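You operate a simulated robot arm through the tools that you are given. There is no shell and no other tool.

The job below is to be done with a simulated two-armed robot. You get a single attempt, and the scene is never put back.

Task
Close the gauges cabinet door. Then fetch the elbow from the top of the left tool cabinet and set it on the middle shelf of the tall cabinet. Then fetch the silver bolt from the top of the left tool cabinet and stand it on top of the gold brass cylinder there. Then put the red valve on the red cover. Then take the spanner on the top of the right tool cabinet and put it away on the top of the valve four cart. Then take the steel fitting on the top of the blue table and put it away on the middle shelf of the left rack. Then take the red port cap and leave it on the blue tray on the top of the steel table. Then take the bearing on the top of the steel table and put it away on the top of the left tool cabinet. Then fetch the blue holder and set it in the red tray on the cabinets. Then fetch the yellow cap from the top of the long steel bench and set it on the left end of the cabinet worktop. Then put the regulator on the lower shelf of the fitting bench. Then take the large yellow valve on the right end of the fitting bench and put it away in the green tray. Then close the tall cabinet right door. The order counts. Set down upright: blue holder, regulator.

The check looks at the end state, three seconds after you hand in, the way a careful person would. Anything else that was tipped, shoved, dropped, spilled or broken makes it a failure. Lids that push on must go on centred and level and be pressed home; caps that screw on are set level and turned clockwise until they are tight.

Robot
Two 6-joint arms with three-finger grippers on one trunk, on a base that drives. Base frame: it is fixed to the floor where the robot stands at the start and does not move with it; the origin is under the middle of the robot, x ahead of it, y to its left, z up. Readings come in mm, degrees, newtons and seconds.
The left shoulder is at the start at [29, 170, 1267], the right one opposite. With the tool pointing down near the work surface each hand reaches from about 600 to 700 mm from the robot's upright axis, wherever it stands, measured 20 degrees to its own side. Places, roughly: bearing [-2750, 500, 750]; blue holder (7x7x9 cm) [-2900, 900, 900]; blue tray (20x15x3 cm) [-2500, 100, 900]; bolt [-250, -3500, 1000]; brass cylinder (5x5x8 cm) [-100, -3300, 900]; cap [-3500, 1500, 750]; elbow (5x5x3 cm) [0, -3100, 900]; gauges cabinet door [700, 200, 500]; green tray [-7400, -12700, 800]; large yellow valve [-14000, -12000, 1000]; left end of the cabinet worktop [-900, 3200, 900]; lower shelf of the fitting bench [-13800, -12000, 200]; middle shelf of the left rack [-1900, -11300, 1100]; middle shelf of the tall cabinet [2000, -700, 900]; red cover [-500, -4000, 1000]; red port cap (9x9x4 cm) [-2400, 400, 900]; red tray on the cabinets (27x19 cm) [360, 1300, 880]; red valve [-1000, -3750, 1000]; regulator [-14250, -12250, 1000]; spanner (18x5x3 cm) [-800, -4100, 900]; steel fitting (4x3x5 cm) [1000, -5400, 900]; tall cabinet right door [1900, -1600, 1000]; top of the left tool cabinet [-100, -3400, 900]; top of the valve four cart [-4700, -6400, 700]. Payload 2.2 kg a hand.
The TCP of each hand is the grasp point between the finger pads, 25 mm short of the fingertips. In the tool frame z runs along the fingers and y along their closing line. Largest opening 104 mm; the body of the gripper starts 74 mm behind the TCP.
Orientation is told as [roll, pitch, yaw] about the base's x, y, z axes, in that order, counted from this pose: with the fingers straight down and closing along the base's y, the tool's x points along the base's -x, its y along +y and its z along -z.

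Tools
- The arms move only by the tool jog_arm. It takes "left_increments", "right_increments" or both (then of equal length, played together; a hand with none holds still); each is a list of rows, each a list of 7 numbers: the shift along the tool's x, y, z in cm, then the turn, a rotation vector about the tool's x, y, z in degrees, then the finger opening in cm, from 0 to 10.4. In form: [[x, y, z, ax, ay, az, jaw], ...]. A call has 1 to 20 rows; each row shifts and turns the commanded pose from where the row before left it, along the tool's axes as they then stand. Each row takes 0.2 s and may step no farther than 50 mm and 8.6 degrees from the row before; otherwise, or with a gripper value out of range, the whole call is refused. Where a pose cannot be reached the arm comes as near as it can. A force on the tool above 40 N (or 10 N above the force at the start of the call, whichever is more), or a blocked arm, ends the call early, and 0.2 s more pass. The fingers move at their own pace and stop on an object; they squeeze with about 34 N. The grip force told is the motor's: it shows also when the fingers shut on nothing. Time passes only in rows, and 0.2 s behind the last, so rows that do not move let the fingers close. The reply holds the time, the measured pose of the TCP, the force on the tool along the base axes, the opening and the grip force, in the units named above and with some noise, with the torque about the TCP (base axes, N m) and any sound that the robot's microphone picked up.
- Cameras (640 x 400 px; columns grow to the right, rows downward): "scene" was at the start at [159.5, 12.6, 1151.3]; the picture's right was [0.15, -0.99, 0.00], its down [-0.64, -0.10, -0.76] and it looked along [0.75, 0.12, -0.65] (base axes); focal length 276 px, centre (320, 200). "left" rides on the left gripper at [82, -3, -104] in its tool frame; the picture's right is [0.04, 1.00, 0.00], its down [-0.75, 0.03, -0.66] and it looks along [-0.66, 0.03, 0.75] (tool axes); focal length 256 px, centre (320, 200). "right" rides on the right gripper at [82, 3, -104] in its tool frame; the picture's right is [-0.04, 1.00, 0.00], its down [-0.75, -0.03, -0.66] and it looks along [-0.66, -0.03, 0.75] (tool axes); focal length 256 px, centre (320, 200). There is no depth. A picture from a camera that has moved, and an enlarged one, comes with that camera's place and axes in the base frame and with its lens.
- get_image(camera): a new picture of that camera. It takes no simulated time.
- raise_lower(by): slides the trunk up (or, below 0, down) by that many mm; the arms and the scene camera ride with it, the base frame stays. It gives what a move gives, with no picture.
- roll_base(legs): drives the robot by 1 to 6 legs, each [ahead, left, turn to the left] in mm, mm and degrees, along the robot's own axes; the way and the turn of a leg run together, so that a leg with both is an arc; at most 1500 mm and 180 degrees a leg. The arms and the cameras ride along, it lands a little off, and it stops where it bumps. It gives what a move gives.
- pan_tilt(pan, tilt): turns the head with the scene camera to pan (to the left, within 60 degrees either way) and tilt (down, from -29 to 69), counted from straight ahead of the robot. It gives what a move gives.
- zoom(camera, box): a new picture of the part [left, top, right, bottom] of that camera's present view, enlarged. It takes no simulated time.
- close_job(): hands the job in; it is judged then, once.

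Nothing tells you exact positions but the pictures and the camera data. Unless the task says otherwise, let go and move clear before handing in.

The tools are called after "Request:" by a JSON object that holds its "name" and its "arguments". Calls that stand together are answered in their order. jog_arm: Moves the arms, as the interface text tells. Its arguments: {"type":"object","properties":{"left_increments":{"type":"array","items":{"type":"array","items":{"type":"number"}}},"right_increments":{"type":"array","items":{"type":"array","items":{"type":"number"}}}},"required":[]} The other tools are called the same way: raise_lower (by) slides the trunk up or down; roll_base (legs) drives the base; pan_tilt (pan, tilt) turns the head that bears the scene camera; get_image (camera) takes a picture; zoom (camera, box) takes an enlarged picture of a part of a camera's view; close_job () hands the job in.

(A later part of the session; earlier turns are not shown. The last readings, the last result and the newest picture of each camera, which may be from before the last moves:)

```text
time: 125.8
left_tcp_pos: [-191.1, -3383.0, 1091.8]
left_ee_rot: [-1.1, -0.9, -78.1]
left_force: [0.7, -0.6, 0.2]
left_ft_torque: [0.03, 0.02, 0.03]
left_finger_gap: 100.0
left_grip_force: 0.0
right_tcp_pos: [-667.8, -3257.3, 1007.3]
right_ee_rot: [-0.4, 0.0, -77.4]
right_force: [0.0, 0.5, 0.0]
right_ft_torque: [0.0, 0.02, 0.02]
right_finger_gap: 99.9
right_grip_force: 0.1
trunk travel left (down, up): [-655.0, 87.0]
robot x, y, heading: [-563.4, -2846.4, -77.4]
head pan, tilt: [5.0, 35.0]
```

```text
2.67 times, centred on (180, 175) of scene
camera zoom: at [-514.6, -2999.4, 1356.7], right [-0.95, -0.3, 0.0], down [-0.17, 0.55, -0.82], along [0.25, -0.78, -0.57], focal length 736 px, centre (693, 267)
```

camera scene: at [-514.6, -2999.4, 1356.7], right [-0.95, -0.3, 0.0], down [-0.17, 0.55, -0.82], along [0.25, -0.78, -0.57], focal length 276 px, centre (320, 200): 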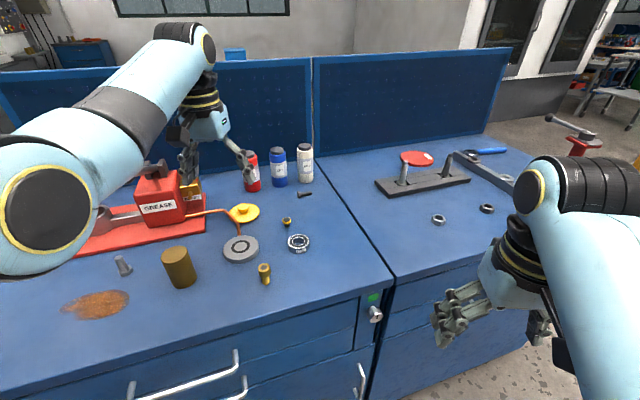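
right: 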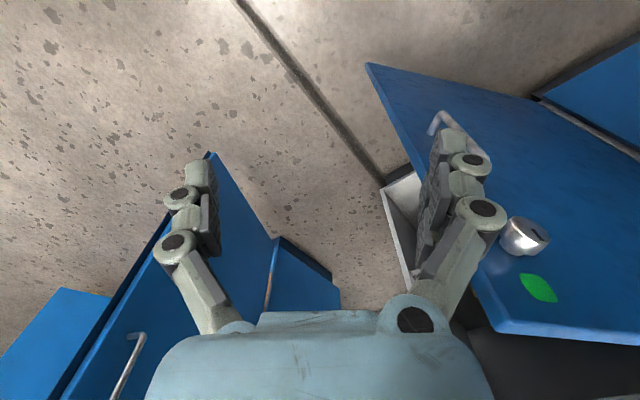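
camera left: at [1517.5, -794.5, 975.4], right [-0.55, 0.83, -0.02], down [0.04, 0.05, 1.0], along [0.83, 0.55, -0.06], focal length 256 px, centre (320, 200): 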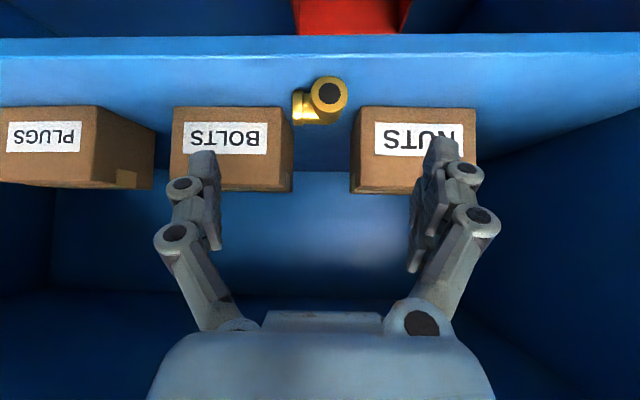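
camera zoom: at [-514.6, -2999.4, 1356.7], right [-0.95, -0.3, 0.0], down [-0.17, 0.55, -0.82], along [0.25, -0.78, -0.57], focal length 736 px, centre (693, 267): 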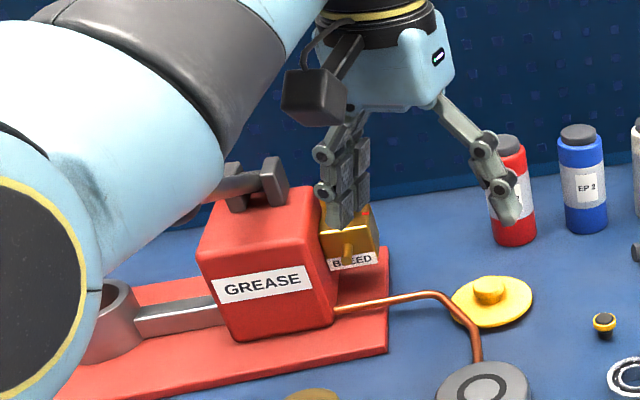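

The contact is released. I raise the trunk straight up, then back away from the table and inspect the pump.

Request:
{"name": "raise_lower", "arguments": {"by": 85}}

Request:
{"name": "roll_base", "arguments": {"legs": [[-350, 0, 0]]}}

Request:
{"name": "pan_tilt", "arguments": {"pan": 10, "tilt": 30}}

Request:
{"name": "get_image", "arguments": {"camera": "scene"}}

Request:
{"name": "get_image", "arguments": {"camera": "left"}}

```text
time: 127.0
left_tcp_pos: [-190.9, -3383.9, 1176.2]
left_ee_rot: [-1.0, -1.0, -78.2]
left_force: [0.0, -0.4, 0.8]
left_ft_torque: [-0.01, 0.0, 0.03]
left_finger_gap: 100.1
left_grip_force: 0.0
right_tcp_pos: [-668.2, -3256.1, 1092.0]
right_ee_rot: [-0.5, -0.1, -77.5]
right_force: [-0.5, -0.5, -0.2]
right_ft_torque: [-0.03, 0.0, 0.02]
right_finger_gap: 100.1
right_grip_force: 0.1
trunk travel left (down, up): [-740.0, 2.0]
robot x, y, heading: [-559.8, -2849.9, -77.3]
head pan, tilt: [5.0, 35.0]
```

```text
time: 129.3
left_tcp_pos: [-268.8, -3038.7, 1178.0]
left_ee_rot: [-1.1, -0.9, -78.3]
left_force: [-1.1, -0.5, -0.3]
left_ft_torque: [-0.02, -0.04, -0.02]
left_finger_gap: 100.1
left_grip_force: 0.1
right_tcp_pos: [-746.1, -2910.8, 1092.7]
right_ee_rot: [-0.6, -0.2, -77.4]
right_force: [0.7, 0.9, -0.2]
right_ft_torque: [-0.05, 0.0, -0.03]
right_finger_gap: 99.9
right_grip_force: 0.2
trunk travel left (down, up): [-740.0, 2.0]
robot x, y, heading: [-639.0, -2498.1, -77.4]
head pan, tilt: [5.0, 35.0]
```

```text
time: 130.0
left_tcp_pos: [-267.2, -3038.0, 1176.7]
left_ee_rot: [-1.1, -0.9, -78.3]
left_force: [0.3, -0.4, -0.3]
left_ft_torque: [0.0, 0.02, 0.04]
left_finger_gap: 100.3
left_grip_force: 0.1
right_tcp_pos: [-745.3, -2909.5, 1092.7]
right_ee_rot: [-0.4, -0.1, -77.4]
right_force: [0.2, -0.1, 0.2]
right_ft_torque: [-0.02, -0.01, 0.03]
right_finger_gap: 99.8
right_grip_force: 0.1
trunk travel left (down, up): [-740.0, 2.0]
robot x, y, heading: [-635.7, -2499.9, -77.2]
head pan, tilt: [10.0, 30.0]
```

```text
taken
camera scene: at [-583.6, -2652.1, 1449.7], right [-0.92, -0.38, 0.0], down [-0.19, 0.46, -0.87], along [0.33, -0.8, -0.5], focal length 276 px, centre (320, 200)
```

scene: 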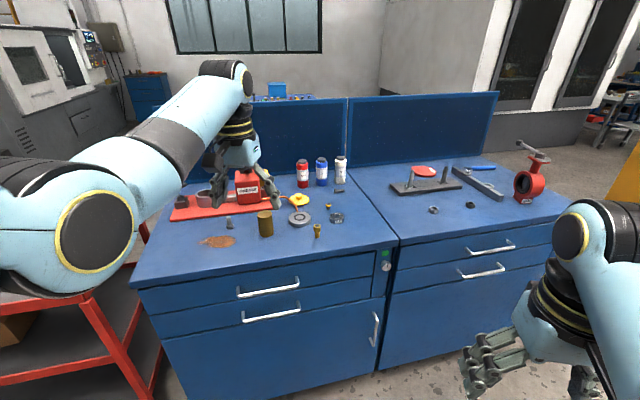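

```text
taken
camera left: at [-285.9, -2957.0, 1279.4], right [0.97, 0.24, -0.02], down [0.19, -0.72, 0.67], along [0.15, -0.65, -0.74], focal length 256 px, centre (320, 200)
```

left: 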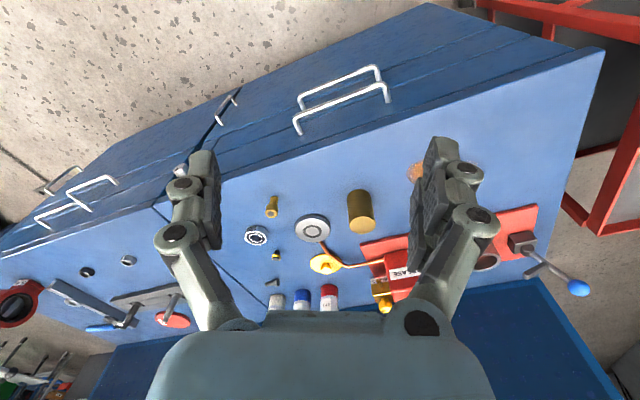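

I turn back toward the cabinet's heading from this safe distance and look at the pump lever.

Request:
{"name": "roll_base", "arguments": {"legs": [[-100, 0, 0], [0, 0, 24]]}}

Request:
{"name": "pan_tilt", "arguments": {"pan": 0, "tilt": 30}}

Request:
{"name": "get_image", "arguments": {"camera": "scene"}}

Request:
{"name": "zoom", "arguments": {"camera": "scene", "box": [200, 90, 420, 200]}}

```text
time: 132.4
left_tcp_pos: [-105.5, -2749.2, 1176.8]
left_ee_rot: [-1.1, -0.9, -54.7]
left_force: [0.4, -0.6, 0.5]
left_ft_torque: [-0.04, -0.01, -0.02]
left_finger_gap: 100.3
left_grip_force: 0.1
right_tcp_pos: [-593.2, -2824.2, 1093.7]
right_ee_rot: [-0.6, 0.1, -53.9]
right_force: [0.3, 0.2, 0.6]
right_ft_torque: [0.01, 0.0, 0.01]
right_finger_gap: 99.9
right_grip_force: 0.0
trunk travel left (down, up): [-740.0, 2.0]
robot x, y, heading: [-653.7, -2402.5, -54.0]
head pan, tilt: [10.0, 30.0]
```

```text
time: 133.1
left_tcp_pos: [-104.7, -2749.2, 1177.3]
left_ee_rot: [-1.2, -0.8, -54.8]
left_force: [0.0, 0.0, -0.1]
left_ft_torque: [-0.01, 0.0, 0.0]
left_finger_gap: 100.0
left_grip_force: 0.0
right_tcp_pos: [-593.7, -2824.5, 1091.5]
right_ee_rot: [-0.5, -0.1, -53.8]
right_force: [-0.8, 0.0, -0.5]
right_ft_torque: [0.02, 0.0, 0.0]
right_finger_gap: 100.1
right_grip_force: 0.1
trunk travel left (down, up): [-740.0, 2.0]
robot x, y, heading: [-657.3, -2404.6, -53.8]
head pan, tilt: [0.0, 30.0]
```

```text
taken
camera scene: at [-560.1, -2533.7, 1449.7], right [-0.81, -0.59, 0.0], down [-0.3, 0.4, -0.87], along [0.51, -0.7, -0.5], focal length 276 px, centre (320, 200)
```

scene: 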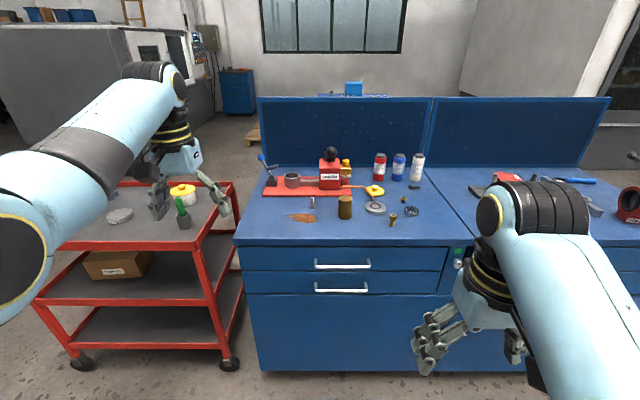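

```text
2.91 times, centred on (310, 145) of scene
camera zoom: at [-560.1, -2533.7, 1449.7], right [-0.81, -0.59, 0.0], down [-0.3, 0.4, -0.87], along [0.51, -0.7, -0.5], focal length 802 px, centre (349, 360)
```

zoom: 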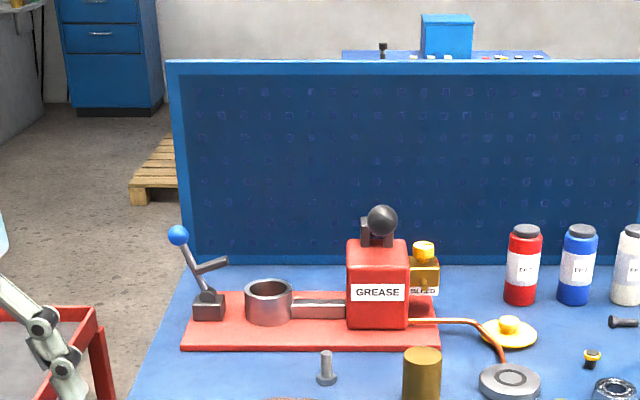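

The lever's ball is exactly where it was before (about (-47, -3303, 1112)), so nothing was displaced. It overhangs the bolt, so I'll take the bolt with the hand tilted 45° toward me. I approach carefully.

Request:
{"name": "roll_base", "arguments": {"legs": [[393, -199, 0]]}}

Request:
{"name": "jog_arm", "arguments": {"left_increments": [[0, 0, 0, 0, -7.6, 0, 10], [0, 0, 0, 0, -7.6, 0, 10], [0, 0, 0, 0, -7.6, 0, 10], [0, 0, 0, 0, -7.6, 0, 10], [0, 0, 0, 0, -7.6, 0, 10], [0, 0, 0, 0, -6.2, 0, 10]]}}

Request:
{"name": "get_image", "arguments": {"camera": "left"}}

Request:
{"name": "get_image", "arguments": {"camera": "scene"}}

```text
time: 135.8
left_tcp_pos: [-39.9, -3192.2, 1176.7]
left_ee_rot: [-1.1, -0.9, -55.1]
left_force: [0.3, -0.3, -0.4]
left_ft_torque: [0.01, 0.04, 0.03]
left_finger_gap: 100.0
left_grip_force: 0.1
right_tcp_pos: [-528.8, -3263.3, 1092.5]
right_ee_rot: [-0.3, -0.1, -54.3]
right_force: [-0.4, -0.6, -0.4]
right_ft_torque: [0.0, -0.01, 0.01]
right_finger_gap: 100.1
right_grip_force: 0.0
trunk travel left (down, up): [-740.0, 2.0]
robot x, y, heading: [-589.3, -2840.6, -54.4]
head pan, tilt: [0.0, 30.0]
```

```text
time: 137.2
left_tcp_pos: [-40.4, -3190.6, 1177.6]
left_ee_rot: [-1.6, -45.3, -54.1]
left_force: [-0.1, -0.1, -0.5]
left_ft_torque: [0.01, 0.01, -0.01]
left_finger_gap: 99.9
left_grip_force: 0.0
right_tcp_pos: [-528.5, -3262.1, 1091.5]
right_ee_rot: [-0.5, -0.1, -54.3]
right_force: [-0.1, -0.7, 0.8]
right_ft_torque: [-0.01, 0.03, 0.03]
right_finger_gap: 99.9
right_grip_force: 0.1
trunk travel left (down, up): [-740.0, 2.0]
robot x, y, heading: [-589.5, -2839.0, -54.2]
head pan, tilt: [0.0, 30.0]
```

```text
taken
camera left: at [-116.8, -3086.1, 1192.1], right [0.8, 0.59, -0.05], down [0.08, -0.02, 1.0], along [0.59, -0.8, -0.07], focal length 256 px, centre (320, 200)
```

left: 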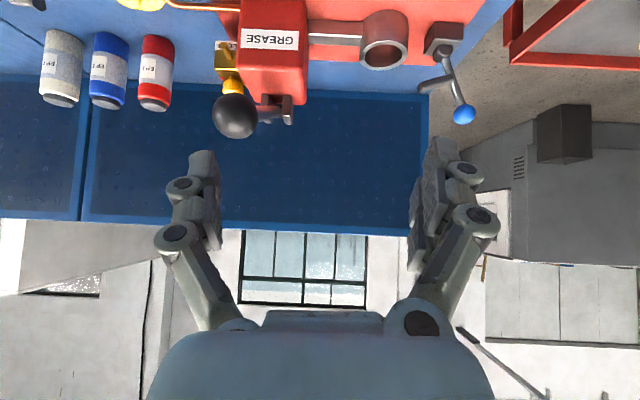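

```text
taken
camera scene: at [-492.9, -2972.2, 1449.8], right [-0.81, -0.58, 0.0], down [-0.29, 0.41, -0.87], along [0.51, -0.7, -0.5], focal length 276 px, centre (320, 200)
```

scene: 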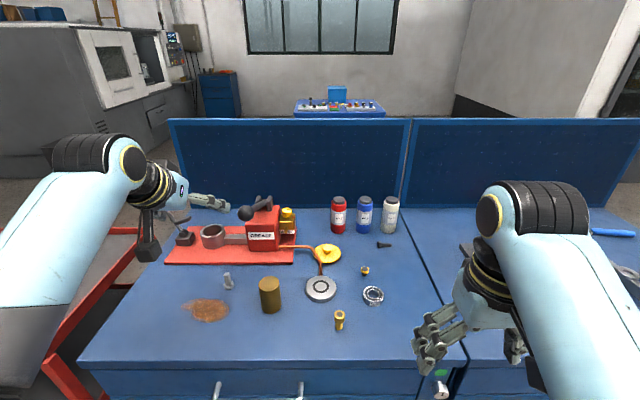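

The predicted lever position matches the view. I lower the trunk and hand in front of the bolt, staying short of it.

Request:
{"name": "raise_lower", "arguments": {"by": -110}}

Request:
{"name": "jog_arm", "arguments": {"left_increments": [[2.5, 0, 2.5, 0, 0, 0, 10], [2.5, 0, 2.5, 0, 0, 0, 8], [2.5, 0, 2.5, 0, 0, 0, 6]]}}

Request:
{"name": "get_image", "arguments": {"camera": "left"}}

```text
time: 138.6
left_tcp_pos: [-39.3, -3191.6, 1068.0]
left_ee_rot: [-1.7, -45.1, -54.0]
left_force: [-0.4, -0.1, -0.4]
left_ft_torque: [0.01, 0.02, 0.01]
left_finger_gap: 100.2
left_grip_force: 0.1
right_tcp_pos: [-528.6, -3263.1, 983.1]
right_ee_rot: [-0.4, -0.1, -54.3]
right_force: [-0.8, -0.6, -0.1]
right_ft_torque: [0.0, -0.01, -0.01]
right_finger_gap: 99.9
right_grip_force: 0.1
trunk travel left (down, up): [-630.0, 112.0]
robot x, y, heading: [-590.2, -2841.7, -54.3]
head pan, tilt: [0.0, 30.0]
```

```text
time: 139.4
left_tcp_pos: [-39.0, -3193.5, 961.8]
left_ee_rot: [-1.6, -45.3, -54.0]
left_force: [0.7, -0.2, 0.5]
left_ft_torque: [0.01, 0.01, 0.02]
left_finger_gap: 59.9
left_grip_force: 0.0
right_tcp_pos: [-526.6, -3263.1, 981.8]
right_ee_rot: [-0.5, 0.0, -54.4]
right_force: [0.1, -0.3, 0.8]
right_ft_torque: [0.01, -0.01, 0.01]
right_finger_gap: 100.1
right_grip_force: 0.0
trunk travel left (down, up): [-630.0, 112.0]
robot x, y, heading: [-587.3, -2842.6, -54.3]
head pan, tilt: [0.0, 30.0]
```

```text
taken
camera left: at [-115.1, -3086.9, 977.4], right [0.8, 0.59, -0.05], down [0.08, -0.03, 1.0], along [0.59, -0.8, -0.07], focal length 256 px, centre (320, 200)
```

left: 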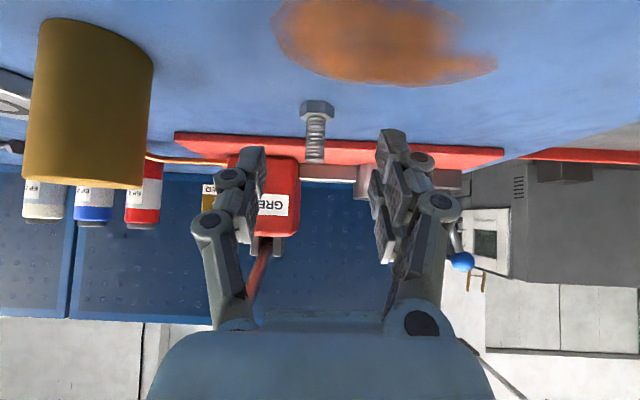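

The bolt is centred between the fingers. I move in around its shank.

Request:
{"name": "jog_arm", "arguments": {"left_increments": [[-0.7, -0.13, 3.0, 0, 0, 0, 6], [-0.7, -0.13, 3.0, 0, 0, 0, 6]]}}

Request:
{"name": "get_image", "arguments": {"camera": "left"}}

Request:
{"name": "zoom", "arguments": {"camera": "scene", "box": [150, 190, 310, 320]}}

```text
time: 140.0
left_tcp_pos: [-13.0, -3239.1, 931.2]
left_ee_rot: [-1.6, -45.1, -54.1]
left_force: [-0.5, -0.4, -0.2]
left_ft_torque: [0.01, 0.02, -0.03]
left_finger_gap: 59.9
left_grip_force: 0.0
right_tcp_pos: [-528.6, -3262.9, 982.1]
right_ee_rot: [-0.5, 0.0, -54.3]
right_force: [0.1, -0.4, -0.3]
right_ft_torque: [0.04, 0.01, 0.01]
right_finger_gap: 100.0
right_grip_force: 0.0
trunk travel left (down, up): [-630.0, 112.0]
robot x, y, heading: [-591.2, -2837.7, -54.1]
head pan, tilt: [0.0, 30.0]
```

```text
taken
camera left: at [-89.9, -3133.8, 946.0], right [0.8, 0.59, -0.05], down [0.08, -0.03, 1.0], along [0.59, -0.8, -0.07], focal length 256 px, centre (320, 200)
```

left: 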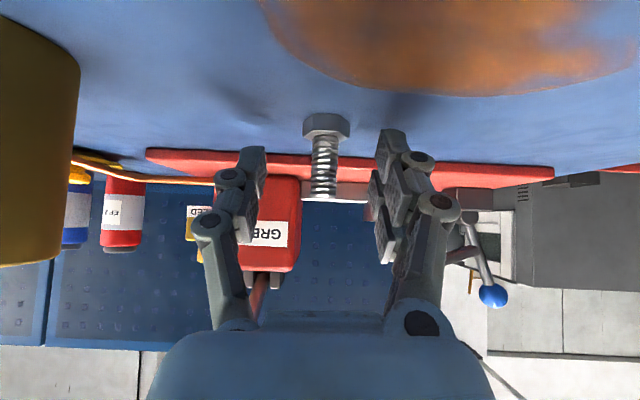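

```text
3.08 times, centred on (230, 255) of scene
camera zoom: at [-492.1, -2973.5, 1339.4], right [-0.81, -0.58, 0.0], down [-0.29, 0.41, -0.87], along [0.51, -0.7, -0.5], focal length 849 px, centre (597, 31)
```

zoom: 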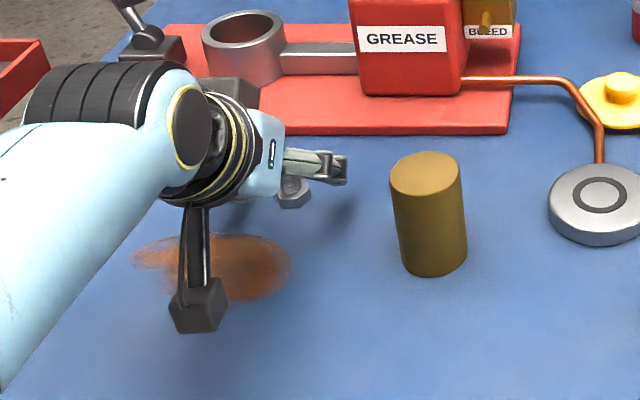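

The bolt stands a few millimetres nearer than the grasp point; I correct and close.

Request:
{"name": "jog_arm", "arguments": {"left_increments": [[0.7, 0.1, -0.29, 0, 0, 0, 6], [0, 0, 0, 0, 0, 0, 4], [0, 0, 0, 0, 0, 0, 2.5], [0, 0, 0, 0, 0, 0, 0.5], [0, 0, 0, 0, 0, 0, 0.5], [0, 0, 0, 0, 0, 0, 0.5]]}}

Request:
{"name": "get_image", "arguments": {"camera": "left"}}

```text
time: 141.4
left_tcp_pos: [-16.0, -3230.5, 927.4]
left_ee_rot: [-1.5, -45.1, -54.1]
left_force: [0.8, -1.2, 0.4]
left_ft_torque: [-0.01, -0.04, 0.01]
left_finger_gap: 15.7
left_grip_force: 34.2
right_tcp_pos: [-527.4, -3262.7, 982.6]
right_ee_rot: [-0.4, 0.1, -54.2]
right_force: [-0.7, 0.3, 0.0]
right_ft_torque: [0.02, 0.01, 0.0]
right_finger_gap: 100.2
right_grip_force: 0.1
trunk travel left (down, up): [-630.0, 112.0]
robot x, y, heading: [-587.3, -2840.5, -54.3]
head pan, tilt: [0.0, 30.0]
```

```text
taken
camera left: at [-93.2, -3127.0, 943.1], right [0.8, 0.59, -0.05], down [0.08, -0.03, 1.0], along [0.59, -0.8, -0.07], focal length 256 px, centre (320, 200)
```

left: 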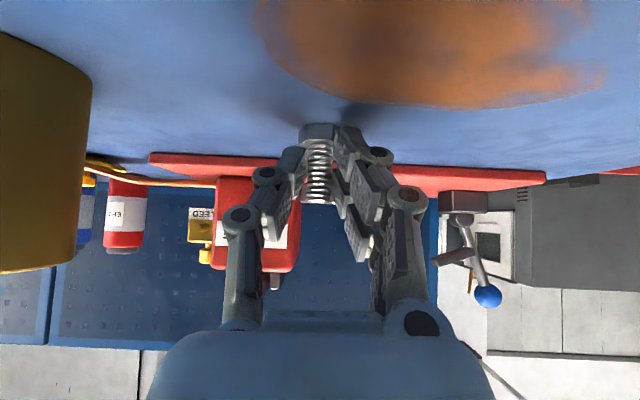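

Gripped at 15.7 mm. I lift gently.

Request:
{"name": "jog_arm", "arguments": {"left_increments": [[-0.5, 0, -0.5, 0, 0, 0, 0.5], [-1.2, 0, -1.2, 0, 0, 0, 0.5], [-2, 0, -2, 0, 0, 0, 0.5], [-2, 0, -2, 0, 0, 0, 0.5], [-2, 0, -2, 0, 0, 0, 0.5]]}}

Request:
{"name": "get_image", "arguments": {"camera": "left"}}

Request:
{"name": "get_image", "arguments": {"camera": "scene"}}

Request:
{"name": "zoom", "arguments": {"camera": "scene", "box": [150, 170, 310, 300]}}

```text
time: 142.6
left_tcp_pos: [-17.6, -3229.0, 1037.0]
left_ee_rot: [-1.5, -45.1, -54.0]
left_force: [-0.6, -0.7, -0.6]
left_ft_torque: [-0.01, 0.0, 0.0]
left_finger_gap: 15.7
left_grip_force: 34.1
right_tcp_pos: [-528.2, -3262.1, 982.7]
right_ee_rot: [-0.4, 0.0, -54.2]
right_force: [-0.5, 0.2, 0.2]
right_ft_torque: [0.0, 0.0, 0.01]
right_finger_gap: 100.1
right_grip_force: 0.1
trunk travel left (down, up): [-630.0, 112.0]
robot x, y, heading: [-588.8, -2841.7, -54.4]
head pan, tilt: [0.0, 30.0]
```

```text
taken
camera left: at [-93.8, -3124.5, 1051.9], right [0.8, 0.59, -0.05], down [0.08, -0.03, 1.0], along [0.59, -0.8, -0.07], focal length 256 px, centre (320, 200)
```

left: 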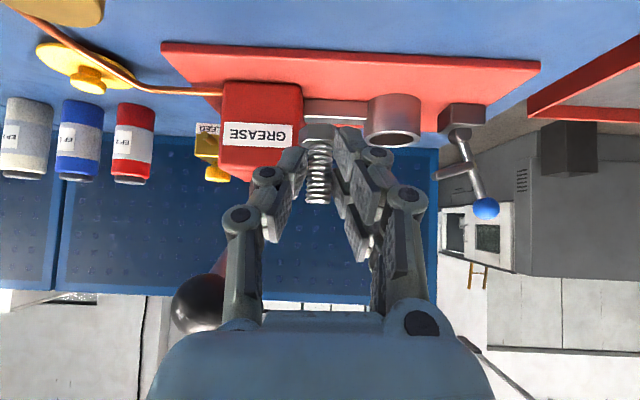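

```text
taken
camera scene: at [-492.7, -2972.9, 1339.5], right [-0.81, -0.58, 0.0], down [-0.29, 0.41, -0.87], along [0.51, -0.7, -0.5], focal length 276 px, centre (320, 200)
```

scene: 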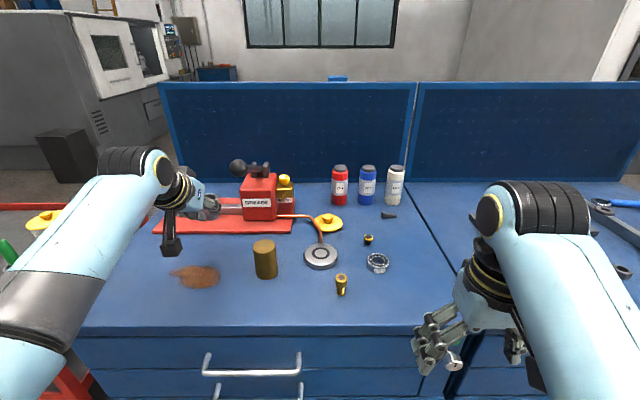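

```text
3.08 times, centred on (230, 235) of scene
camera zoom: at [-492.7, -2972.9, 1339.5], right [-0.81, -0.58, 0.0], down [-0.29, 0.41, -0.87], along [0.51, -0.7, -0.5], focal length 849 px, centre (597, 92)
```

zoom: 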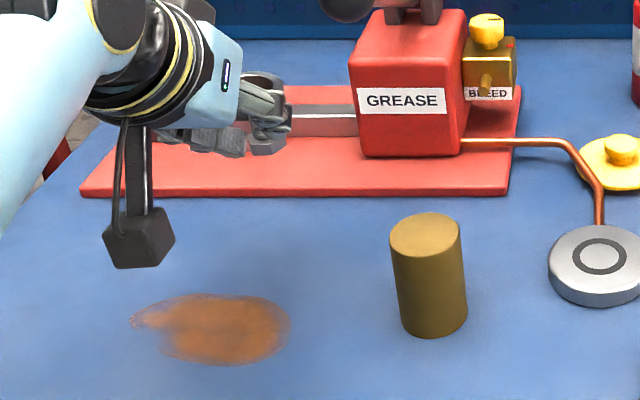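

The bolt is held upright, its base about 34 mm below the TCP. The cylinder's top is at (-140, -3267, 973). I shift the base so the bolt hangs above it.

Request:
{"name": "roll_base", "arguments": {"legs": [[-38, -120, 0]]}}

Request:
{"name": "get_image", "arguments": {"camera": "left"}}

Request:
{"name": "zoom", "arguments": {"camera": "scene", "box": [150, 170, 350, 330]}}

```text
time: 143.9
left_tcp_pos: [-137.3, -3269.9, 1036.6]
left_ee_rot: [-1.5, -45.1, -54.1]
left_force: [0.2, 0.0, -1.2]
left_ft_torque: [0.0, -0.03, 0.03]
left_finger_gap: 15.9
left_grip_force: 34.2
right_tcp_pos: [-649.8, -3303.1, 983.1]
right_ee_rot: [-0.4, 0.0, -54.4]
right_force: [-0.3, -0.1, 1.0]
right_ft_torque: [0.01, -0.02, 0.02]
right_finger_gap: 100.1
right_grip_force: 0.2
trunk travel left (down, up): [-630.0, 112.0]
robot x, y, heading: [-713.3, -2881.5, -54.4]
head pan, tilt: [0.0, 30.0]
```

```text
taken
camera left: at [-215.0, -3165.1, 1051.9], right [0.8, 0.59, -0.05], down [0.08, -0.03, 1.0], along [0.59, -0.8, -0.07], focal length 256 px, centre (320, 200)
```

left: 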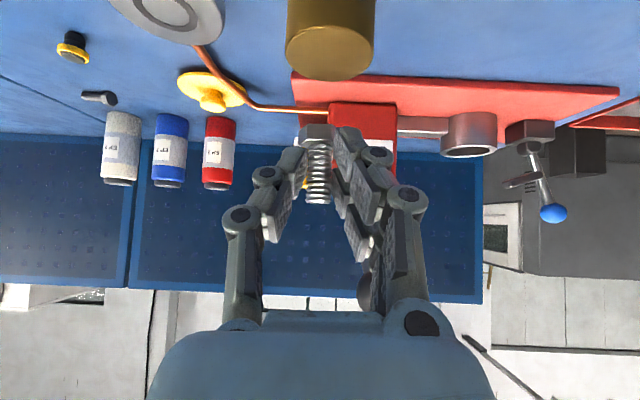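

```text
2.50 times, centred on (250, 250) of scene
camera zoom: at [-614.1, -3013.5, 1339.5], right [-0.81, -0.58, 0.0], down [-0.29, 0.41, -0.87], along [0.51, -0.7, -0.5], focal length 690 px, centre (495, 75)
```

zoom: 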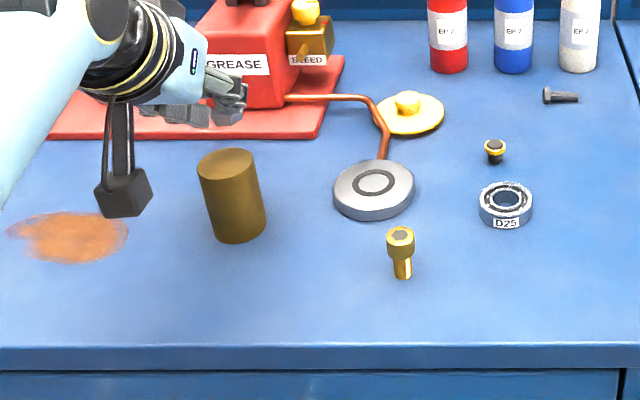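

I check the alignment of bolt and cylinder closely in the wrist view before lowering.

Request:
{"name": "zoom", "arguments": {"camera": "left", "box": [240, 0, 400, 100]}}

Request:
{"name": "zoom", "arguments": {"camera": "left", "box": [260, 110, 380, 210]}}

Request:
{"name": "zoom", "arguments": {"camera": "scene", "box": [200, 190, 280, 280]}}

```text
4.00 times, centred on (320, 50) of left
camera zoom: at [-215.0, -3165.1, 1051.9], right [0.8, 0.59, -0.05], down [0.08, -0.03, 1.0], along [0.59, -0.8, -0.07], focal length 1024 px, centre (320, 800)
```

zoom: 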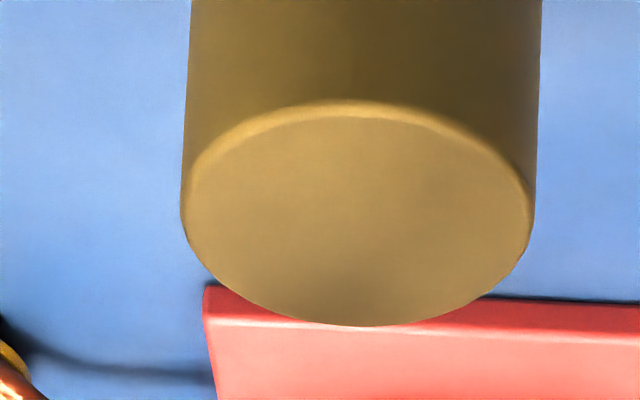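

```text
4.00 times, centred on (320, 160) of left
camera zoom: at [-215.0, -3165.1, 1051.9], right [0.8, 0.59, -0.05], down [0.08, -0.03, 1.0], along [0.59, -0.8, -0.07], focal length 1024 px, centre (320, 360)
```

zoom: 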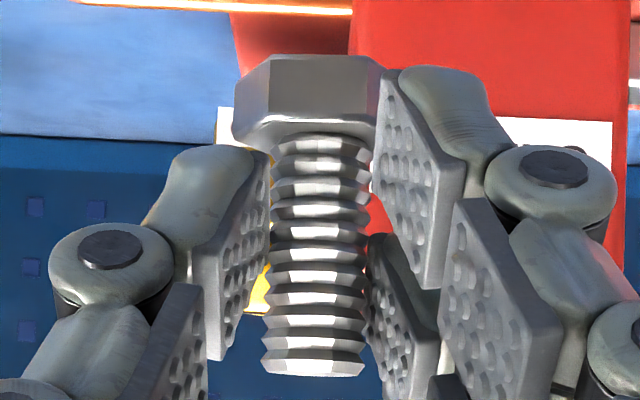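

```text
4.44 times, centred on (240, 235) of scene
camera zoom: at [-614.1, -3013.5, 1339.5], right [-0.81, -0.58, 0.0], down [-0.29, 0.41, -0.87], along [0.51, -0.7, -0.5], focal length 1226 px, centre (676, 44)
```

zoom: 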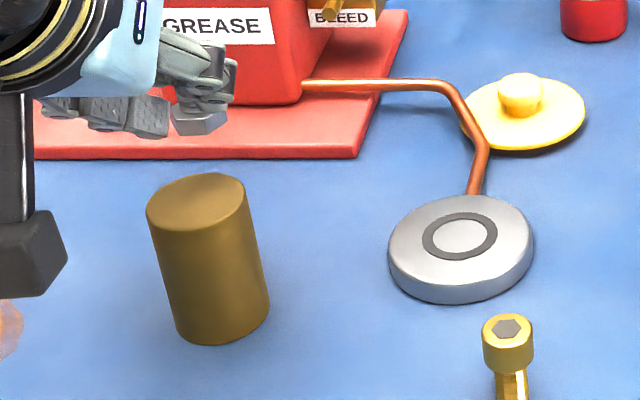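

The wrist view shows the bolt sits near the fingertips, about 18 mm beyond the nominal grasp point, so I pull back 18 mm and lower partway, then recheck.

Request:
{"name": "jog_arm", "arguments": {"left_increments": [[1.27, 0.2, -1.28, 0, 0, 0, 0.5], [0.7, 0, 0.7, 0, 0, 0, 0.5]]}}

Request:
{"name": "get_image", "arguments": {"camera": "left"}}

Request:
{"name": "zoom", "arguments": {"camera": "left", "box": [240, 20, 400, 220]}}

Request:
{"name": "zoom", "arguments": {"camera": "scene", "box": [170, 180, 290, 290]}}

```text
time: 144.5
left_tcp_pos: [-146.7, -3253.7, 1027.2]
left_ee_rot: [-1.5, -45.0, -54.1]
left_force: [-0.2, 0.1, -1.6]
left_ft_torque: [0.01, -0.01, 0.0]
left_finger_gap: 15.8
left_grip_force: 34.2
right_tcp_pos: [-648.9, -3302.8, 982.6]
right_ee_rot: [-0.4, 0.1, -54.4]
right_force: [0.0, -0.6, 0.6]
right_ft_torque: [0.04, -0.01, -0.03]
right_finger_gap: 99.9
right_grip_force: 0.2
trunk travel left (down, up): [-630.0, 112.0]
robot x, y, heading: [-712.5, -2883.8, -54.1]
head pan, tilt: [0.0, 30.0]
```

```text
taken
camera left: at [-223.6, -3149.0, 1042.2], right [0.8, 0.59, -0.05], down [0.08, -0.03, 1.0], along [0.59, -0.8, -0.07], focal length 256 px, centre (320, 200)
```

left: 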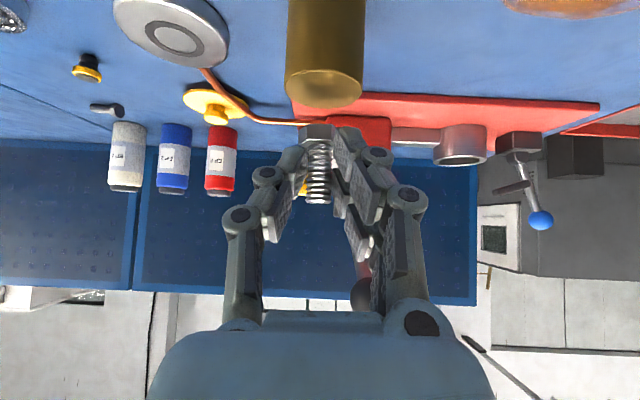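

```text
2.00 times, centred on (320, 120) of left
camera zoom: at [-223.6, -3149.0, 1042.2], right [0.8, 0.59, -0.05], down [0.08, -0.03, 1.0], along [0.59, -0.8, -0.07], focal length 512 px, centre (320, 360)
```

zoom: 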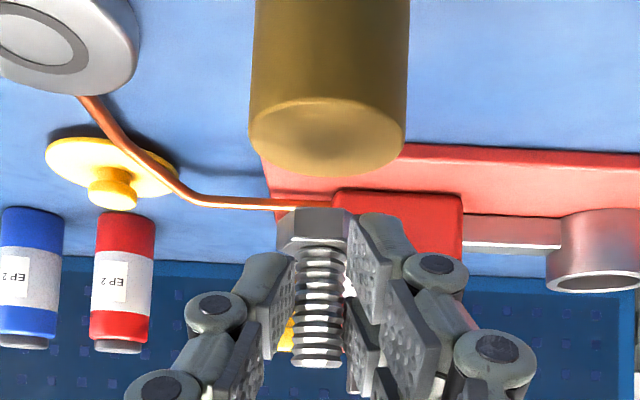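

```text
3.64 times, centred on (230, 235) of scene
camera zoom: at [-613.2, -3013.9, 1339.4], right [-0.81, -0.58, 0.0], down [-0.29, 0.41, -0.87], along [0.51, -0.7, -0.5], focal length 1003 px, centre (647, 73)
```

zoom: 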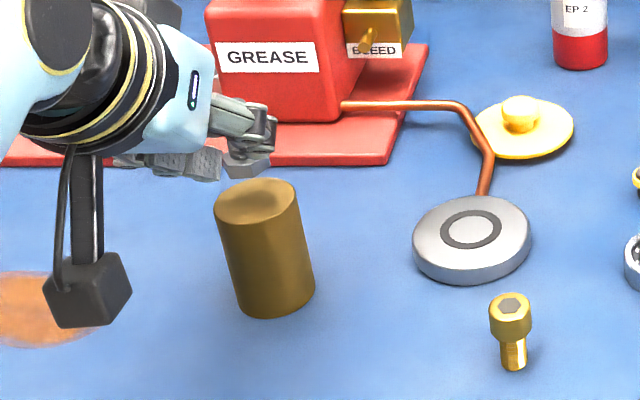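

The contact shadow suggests the bolt is nearly centred. I lower 14 mm more and compare again.

Request:
{"name": "jog_arm", "arguments": {"left_increments": [[0.5, 0, 0.5, 0, 0, 0, 0.5], [0.5, 0, 0.5, 0, 0, 0, 0.5]]}}

Request:
{"name": "zoom", "arguments": {"camera": "left", "box": [240, 60, 400, 180]}}

Request:
{"name": "zoom", "arguments": {"camera": "scene", "box": [180, 190, 270, 270]}}

```text
time: 145.1
left_tcp_pos: [-144.6, -3254.6, 1012.0]
left_ee_rot: [-1.6, -45.1, -53.9]
left_force: [0.7, -0.1, -1.1]
left_ft_torque: [0.05, 0.03, 0.02]
left_finger_gap: 15.6
left_grip_force: 33.8
right_tcp_pos: [-648.3, -3303.5, 981.4]
right_ee_rot: [-0.4, 0.0, -54.3]
right_force: [-0.1, -0.8, 0.6]
right_ft_torque: [0.0, 0.0, -0.01]
right_finger_gap: 100.1
right_grip_force: 0.0
trunk travel left (down, up): [-630.0, 112.0]
robot x, y, heading: [-709.0, -2879.6, -54.5]
head pan, tilt: [0.0, 30.0]
```

```text
3.33 times, centred on (320, 120) of left
camera zoom: at [-222.6, -3148.7, 1028.2], right [0.8, 0.59, -0.05], down [0.08, -0.03, 1.0], along [0.59, -0.8, -0.07], focal length 853 px, centre (320, 467)
```

zoom: 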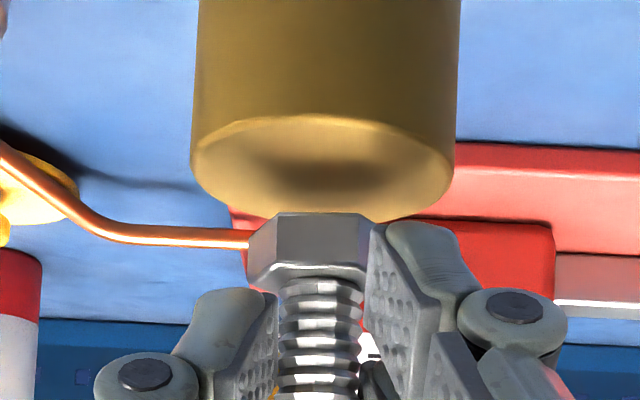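

```text
5.00 times, centred on (225, 230) of scene
camera zoom: at [-612.9, -3013.1, 1339.4], right [-0.81, -0.58, 0.0], down [-0.29, 0.41, -0.87], along [0.51, -0.7, -0.5], focal length 1379 px, centre (795, 50)
```

zoom: 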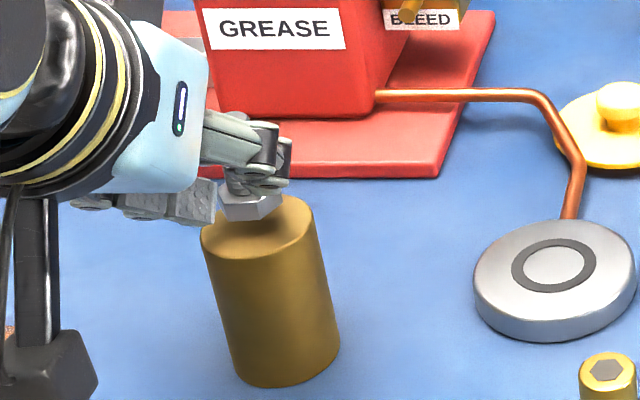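

Both views agree the bolt hangs over the cylinder's centre, about 11 mm above it. I lower to contact in small steps.

Request:
{"name": "jog_arm", "arguments": {"left_increments": [[0.3, 0, 0.3, 0, 0, 0, 0.5], [0.2, 0, 0.2, 0, 0, 0, 0.5]]}}

Request:
{"name": "zoom", "arguments": {"camera": "left", "box": [240, 60, 400, 180]}}

Request:
{"name": "zoom", "arguments": {"camera": "scene", "box": [180, 190, 270, 270]}}

```text
time: 145.7
left_tcp_pos: [-146.0, -3253.5, 1004.6]
left_ee_rot: [-1.6, -45.0, -54.1]
left_force: [0.5, -0.2, -1.2]
left_ft_torque: [0.02, 0.03, 0.04]
left_finger_gap: 15.6
left_grip_force: 34.2
right_tcp_pos: [-649.6, -3302.5, 982.0]
right_ee_rot: [-0.4, 0.1, -54.3]
right_force: [0.4, 0.7, 1.1]
right_ft_torque: [-0.03, 0.04, 0.01]
right_finger_gap: 99.9
right_grip_force: 0.1
trunk travel left (down, up): [-630.0, 112.0]
robot x, y, heading: [-711.2, -2883.0, -54.1]
head pan, tilt: [0.0, 30.0]
```

```text
3.33 times, centred on (320, 120) of left
camera zoom: at [-222.8, -3148.5, 1020.3], right [0.8, 0.59, -0.05], down [0.08, -0.03, 1.0], along [0.59, -0.8, -0.07], focal length 853 px, centre (320, 467)
```

zoom: 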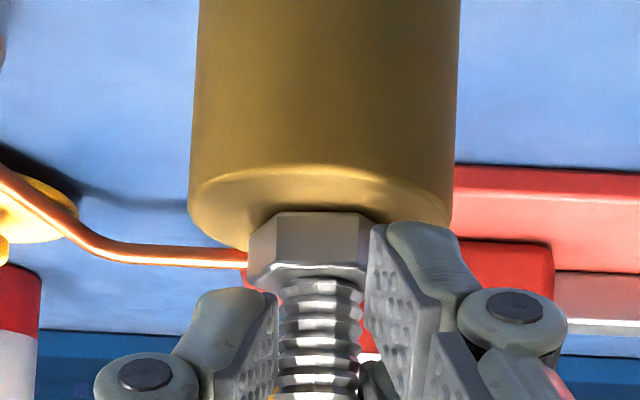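

```text
5.00 times, centred on (225, 230) of scene
camera zoom: at [-613.1, -3013.1, 1339.5], right [-0.81, -0.58, 0.0], down [-0.29, 0.41, -0.87], along [0.51, -0.7, -0.5], focal length 1379 px, centre (795, 50)
```

zoom: 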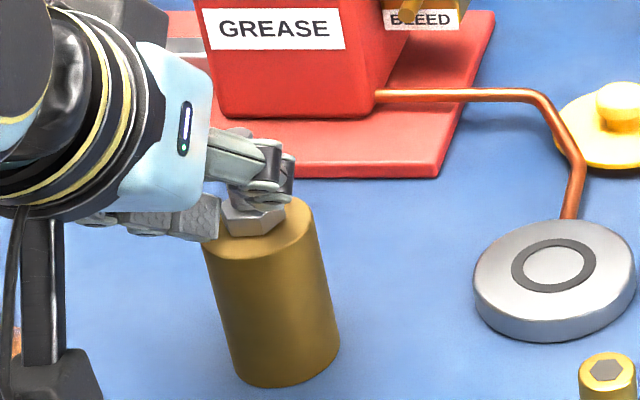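

Almost touching. I continue in about 1 mm steps, watching the force.

Request:
{"name": "jog_arm", "arguments": {"left_increments": [[0.08, 0, 0.08, 0, 0, 0, 0.5], [0.07, 0, 0.07, 0, 0, 0, 0.5]]}}

Request:
{"name": "jog_arm", "arguments": {"left_increments": [[0.08, 0, 0.08, 0, 0, 0, 0.5]]}}

Request:
{"name": "zoom", "arguments": {"camera": "left", "box": [240, 60, 400, 180]}}

```text
time: 146.3
left_tcp_pos: [-146.5, -3254.0, 1004.1]
left_ee_rot: [-1.5, -45.2, -54.1]
left_force: [0.9, 1.1, 0.9]
left_ft_torque: [0.01, -0.06, 0.04]
left_finger_gap: 15.7
left_grip_force: 33.8
right_tcp_pos: [-649.3, -3301.8, 983.7]
right_ee_rot: [-0.4, 0.0, -54.2]
right_force: [0.8, -0.2, -0.4]
right_ft_torque: [-0.01, -0.02, 0.0]
right_finger_gap: 100.2
right_grip_force: 0.0
trunk travel left (down, up): [-630.0, 112.0]
robot x, y, heading: [-711.9, -2878.1, -54.3]
head pan, tilt: [0.0, 30.0]
```

```text
time: 146.7
left_tcp_pos: [-146.6, -3254.4, 1002.9]
left_ee_rot: [-1.5, -45.2, -54.0]
left_force: [1.1, 1.1, 7.0]
left_ft_torque: [-0.06, -0.21, 0.03]
left_finger_gap: 15.4
left_grip_force: 34.6
right_tcp_pos: [-649.2, -3303.4, 982.3]
right_ee_rot: [-0.5, -0.1, -54.3]
right_force: [0.2, 0.0, -0.1]
right_ft_torque: [-0.02, 0.0, -0.02]
right_finger_gap: 100.0
right_grip_force: 0.1
trunk travel left (down, up): [-630.0, 112.0]
robot x, y, heading: [-708.6, -2883.7, -54.4]
head pan, tilt: [0.0, 30.0]
```

```text
3.33 times, centred on (320, 120) of left
camera zoom: at [-223.4, -3148.8, 1018.6], right [0.8, 0.59, -0.05], down [0.08, -0.02, 1.0], along [0.59, -0.8, -0.06], focal length 853 px, centre (320, 467)
```

zoom: 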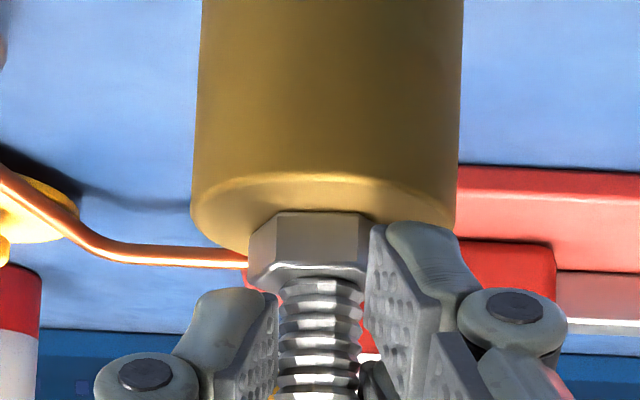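

Contact at 7 N. I release slowly, then withdraw along the finger axis.

Request:
{"name": "jog_arm", "arguments": {"left_increments": [[-0.03, 0, -0.03, 0, 0, 0, 1.4], [0, 0, 0, 0, 0, 0, 2], [0, 0, 0, 0, 0, 0, 3], [0, 0, 0, 0, 0, 0, 4.5], [0, 0, 0, 0, 0, 0, 6]]}}

Request:
{"name": "zoom", "arguments": {"camera": "left", "box": [200, 60, 440, 240]}}

```text
time: 147.9
left_tcp_pos: [-146.6, -3253.0, 1003.7]
left_ee_rot: [-1.5, -45.1, -53.9]
left_force: [-0.5, 0.5, -0.1]
left_ft_torque: [0.02, 0.02, 0.0]
left_finger_gap: 60.1
left_grip_force: 0.0
right_tcp_pos: [-647.9, -3303.7, 982.4]
right_ee_rot: [-0.4, 0.0, -54.3]
right_force: [0.5, 0.3, -0.8]
right_ft_torque: [0.01, 0.01, -0.04]
right_finger_gap: 100.3
right_grip_force: 0.1
trunk travel left (down, up): [-630.0, 112.0]
robot x, y, heading: [-711.4, -2883.2, -54.3]
head pan, tilt: [0.0, 30.0]
```

```text
2.22 times, centred on (320, 150) of left
camera zoom: at [-223.9, -3148.6, 1017.7], right [0.8, 0.59, -0.05], down [0.08, -0.03, 1.0], along [0.59, -0.8, -0.07], focal length 569 px, centre (320, 311)
```

zoom: 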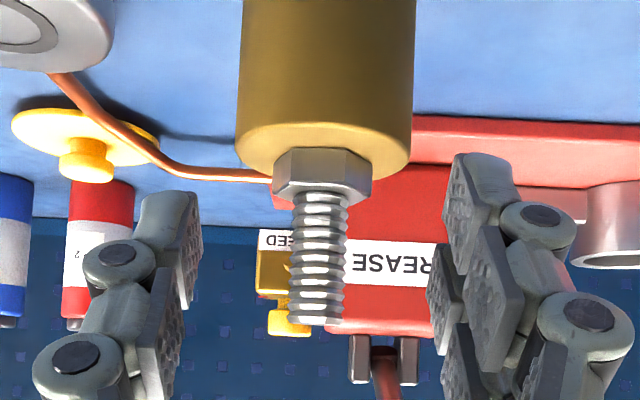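

The bolt stands on the cylinder. I withdraw up and back.

Request:
{"name": "jog_arm", "arguments": {"left_increments": [[0, 0, -3, 0, 0, 0, 6], [0, 0, -4, 0, 0, 0, 6], [0, 0, -4, 0, 0, 0, 6], [-1, 0, -4, 0, 0, 0, 6]]}}

Request:
{"name": "roll_base", "arguments": {"legs": [[-300, 0, 0]]}}

Request:
{"name": "get_image", "arguments": {"camera": "scene"}}

Request:
{"name": "zoom", "arguments": {"camera": "scene", "box": [200, 130, 340, 230]}}

Request:
{"name": "zoom", "arguments": {"camera": "scene", "box": [420, 120, 640, 240]}}

```text
time: 148.9
left_tcp_pos: [-199.6, -3171.1, 1114.6]
left_ee_rot: [-1.5, -45.1, -54.1]
left_force: [0.3, 0.4, 0.5]
left_ft_torque: [-0.02, -0.02, 0.01]
left_finger_gap: 60.1
left_grip_force: 0.0
right_tcp_pos: [-650.3, -3303.4, 983.5]
right_ee_rot: [-0.4, -0.1, -54.3]
right_force: [-0.2, 0.1, -0.3]
right_ft_torque: [-0.02, -0.02, -0.03]
right_finger_gap: 100.0
right_grip_force: 0.1
trunk travel left (down, up): [-630.0, 112.0]
robot x, y, heading: [-710.9, -2884.9, -54.4]
head pan, tilt: [0.0, 30.0]
```

```text
time: 150.9
left_tcp_pos: [-374.6, -2928.1, 1113.9]
left_ee_rot: [-1.6, -45.2, -54.0]
left_force: [-0.7, -0.2, 0.3]
left_ft_torque: [0.0, -0.04, 0.01]
left_finger_gap: 60.1
left_grip_force: 0.1
right_tcp_pos: [-823.5, -3060.1, 982.2]
right_ee_rot: [-0.5, -0.1, -54.2]
right_force: [0.0, 0.1, 0.5]
right_ft_torque: [-0.04, -0.03, -0.06]
right_finger_gap: 99.8
right_grip_force: 0.1
trunk travel left (down, up): [-630.0, 112.0]
robot x, y, heading: [-882.5, -2638.4, -54.3]
head pan, tilt: [0.0, 30.0]
```

```text
taken
camera scene: at [-788.3, -2769.7, 1339.6], right [-0.81, -0.59, 0.0], down [-0.29, 0.41, -0.87], along [0.51, -0.7, -0.5], focal length 276 px, centre (320, 200)
```

scene: 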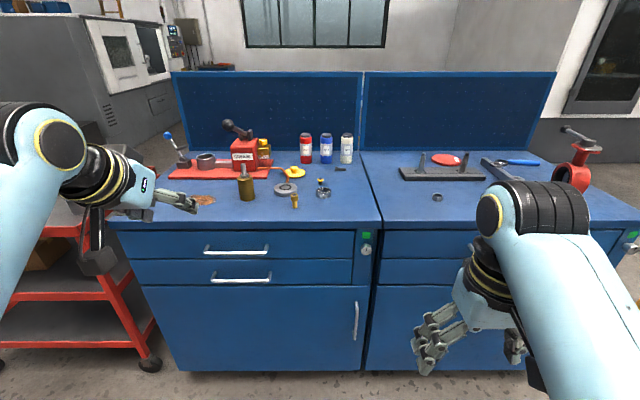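

```text
4.00 times, centred on (270, 180) of scene
camera zoom: at [-788.3, -2769.7, 1339.6], right [-0.81, -0.59, 0.0], down [-0.29, 0.41, -0.87], along [0.51, -0.7, -0.5], focal length 1103 px, centre (520, 280)
```

zoom: 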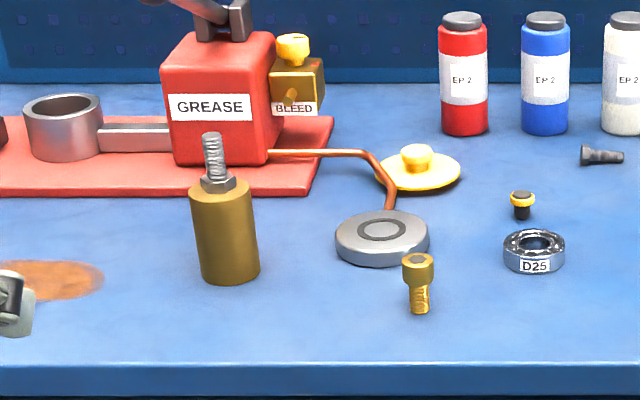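

```text
2.91 times, centred on (530, 180) of scene
camera zoom: at [-788.3, -2769.7, 1339.6], right [-0.81, -0.59, 0.0], down [-0.29, 0.41, -0.87], along [0.51, -0.7, -0.5], focal length 802 px, centre (-291, 258)
```

zoom: 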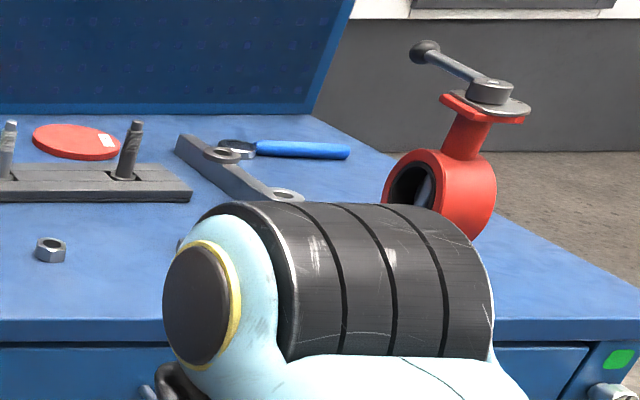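

The bolt stands centred on the brass cylinder. Next is the red DN 65 valve at the right end of the right cabinet; the red cover is the disc behind the dark fixture. I shift right to look at them squarely.

Request:
{"name": "roll_base", "arguments": {"legs": [[-26, -848, 0]]}}

Request:
{"name": "get_image", "arguments": {"camera": "scene"}}

Request:
{"name": "zoom", "arguments": {"camera": "scene", "box": [160, 90, 420, 250]}}

```text
time: 155.4
left_tcp_pos: [-1080.9, -3407.6, 1114.1]
left_ee_rot: [-1.4, -45.1, -54.2]
left_force: [0.1, -1.0, 0.0]
left_ft_torque: [0.02, 0.0, 0.03]
left_finger_gap: 59.9
left_grip_force: 0.0
right_tcp_pos: [-1532.1, -3537.1, 983.0]
right_ee_rot: [-0.4, 0.0, -54.4]
right_force: [-0.4, -0.7, 0.1]
right_ft_torque: [0.0, -0.04, 0.02]
right_finger_gap: 99.7
right_grip_force: 0.1
trunk travel left (down, up): [-630.0, 112.0]
robot x, y, heading: [-1594.0, -3114.8, -54.1]
head pan, tilt: [0.0, 30.0]
```

```text
taken
camera scene: at [-1494.7, -3246.9, 1339.5], right [-0.81, -0.58, 0.0], down [-0.29, 0.41, -0.87], along [0.5, -0.7, -0.5], focal length 276 px, centre (320, 200)
```

scene: 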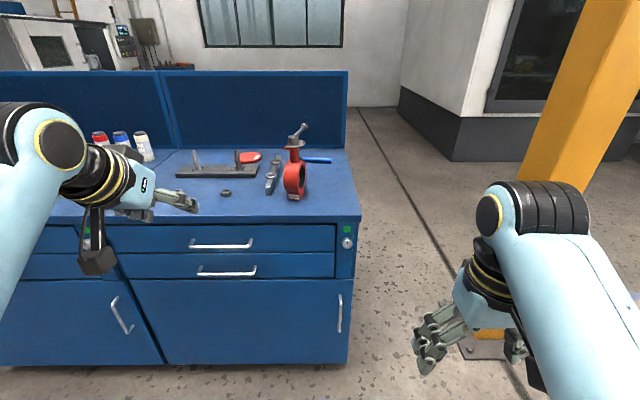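

```text
2.46 times, centred on (290, 170) of scene
camera zoom: at [-1494.7, -3246.9, 1339.5], right [-0.81, -0.58, 0.0], down [-0.29, 0.41, -0.87], along [0.5, -0.7, -0.5], focal length 679 px, centre (394, 274)
```

zoom: 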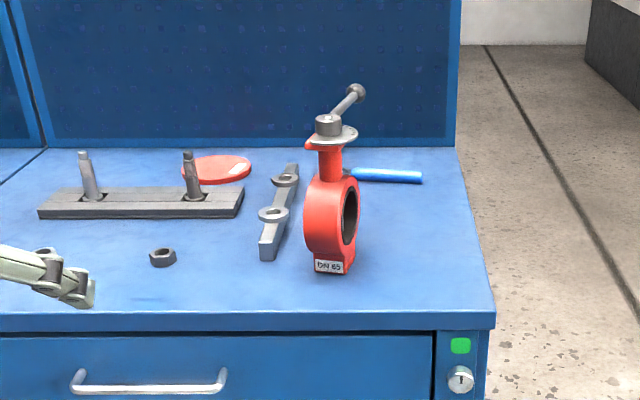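

The valve's neck (about 29 mm wide, z 1015–1060) is the right place to grip, and the red cover lies about 470 mm deep behind the fixture. I'll look down to see how far the robot's own base sticks out.

Request:
{"name": "pan_tilt", "arguments": {"pan": 0, "tilt": 69}}

Request:
{"name": "get_image", "arguments": {"camera": "scene"}}

```text
time: 156.5
left_tcp_pos: [-1081.3, -3407.3, 1113.5]
left_ee_rot: [-1.5, -45.1, -54.3]
left_force: [0.1, -0.3, -0.1]
left_ft_torque: [0.03, -0.04, 0.02]
left_finger_gap: 60.0
left_grip_force: 0.0
right_tcp_pos: [-1530.9, -3536.9, 982.7]
right_ee_rot: [-0.4, -0.1, -54.5]
right_force: [0.6, -0.3, 0.1]
right_ft_torque: [-0.01, 0.0, 0.0]
right_finger_gap: 100.2
right_grip_force: 0.1
trunk travel left (down, up): [-630.0, 112.0]
robot x, y, heading: [-1589.0, -3113.9, -54.6]
head pan, tilt: [0.0, 68.8]
```

```text
taken
camera scene: at [-1514.4, -3218.7, 1288.1], right [-0.81, -0.58, 0.0], down [-0.54, 0.76, -0.36], along [0.21, -0.3, -0.93], focal length 276 px, centre (320, 200)
```

scene: 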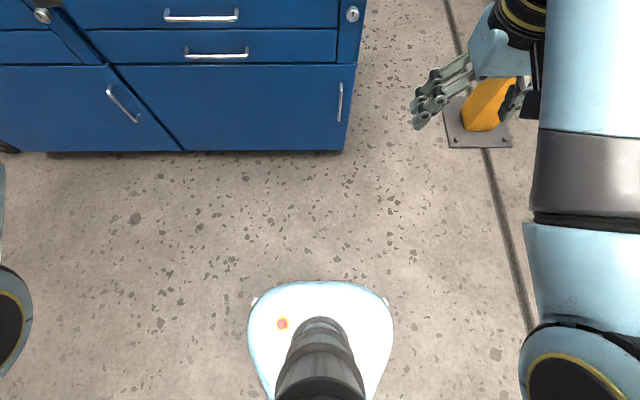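

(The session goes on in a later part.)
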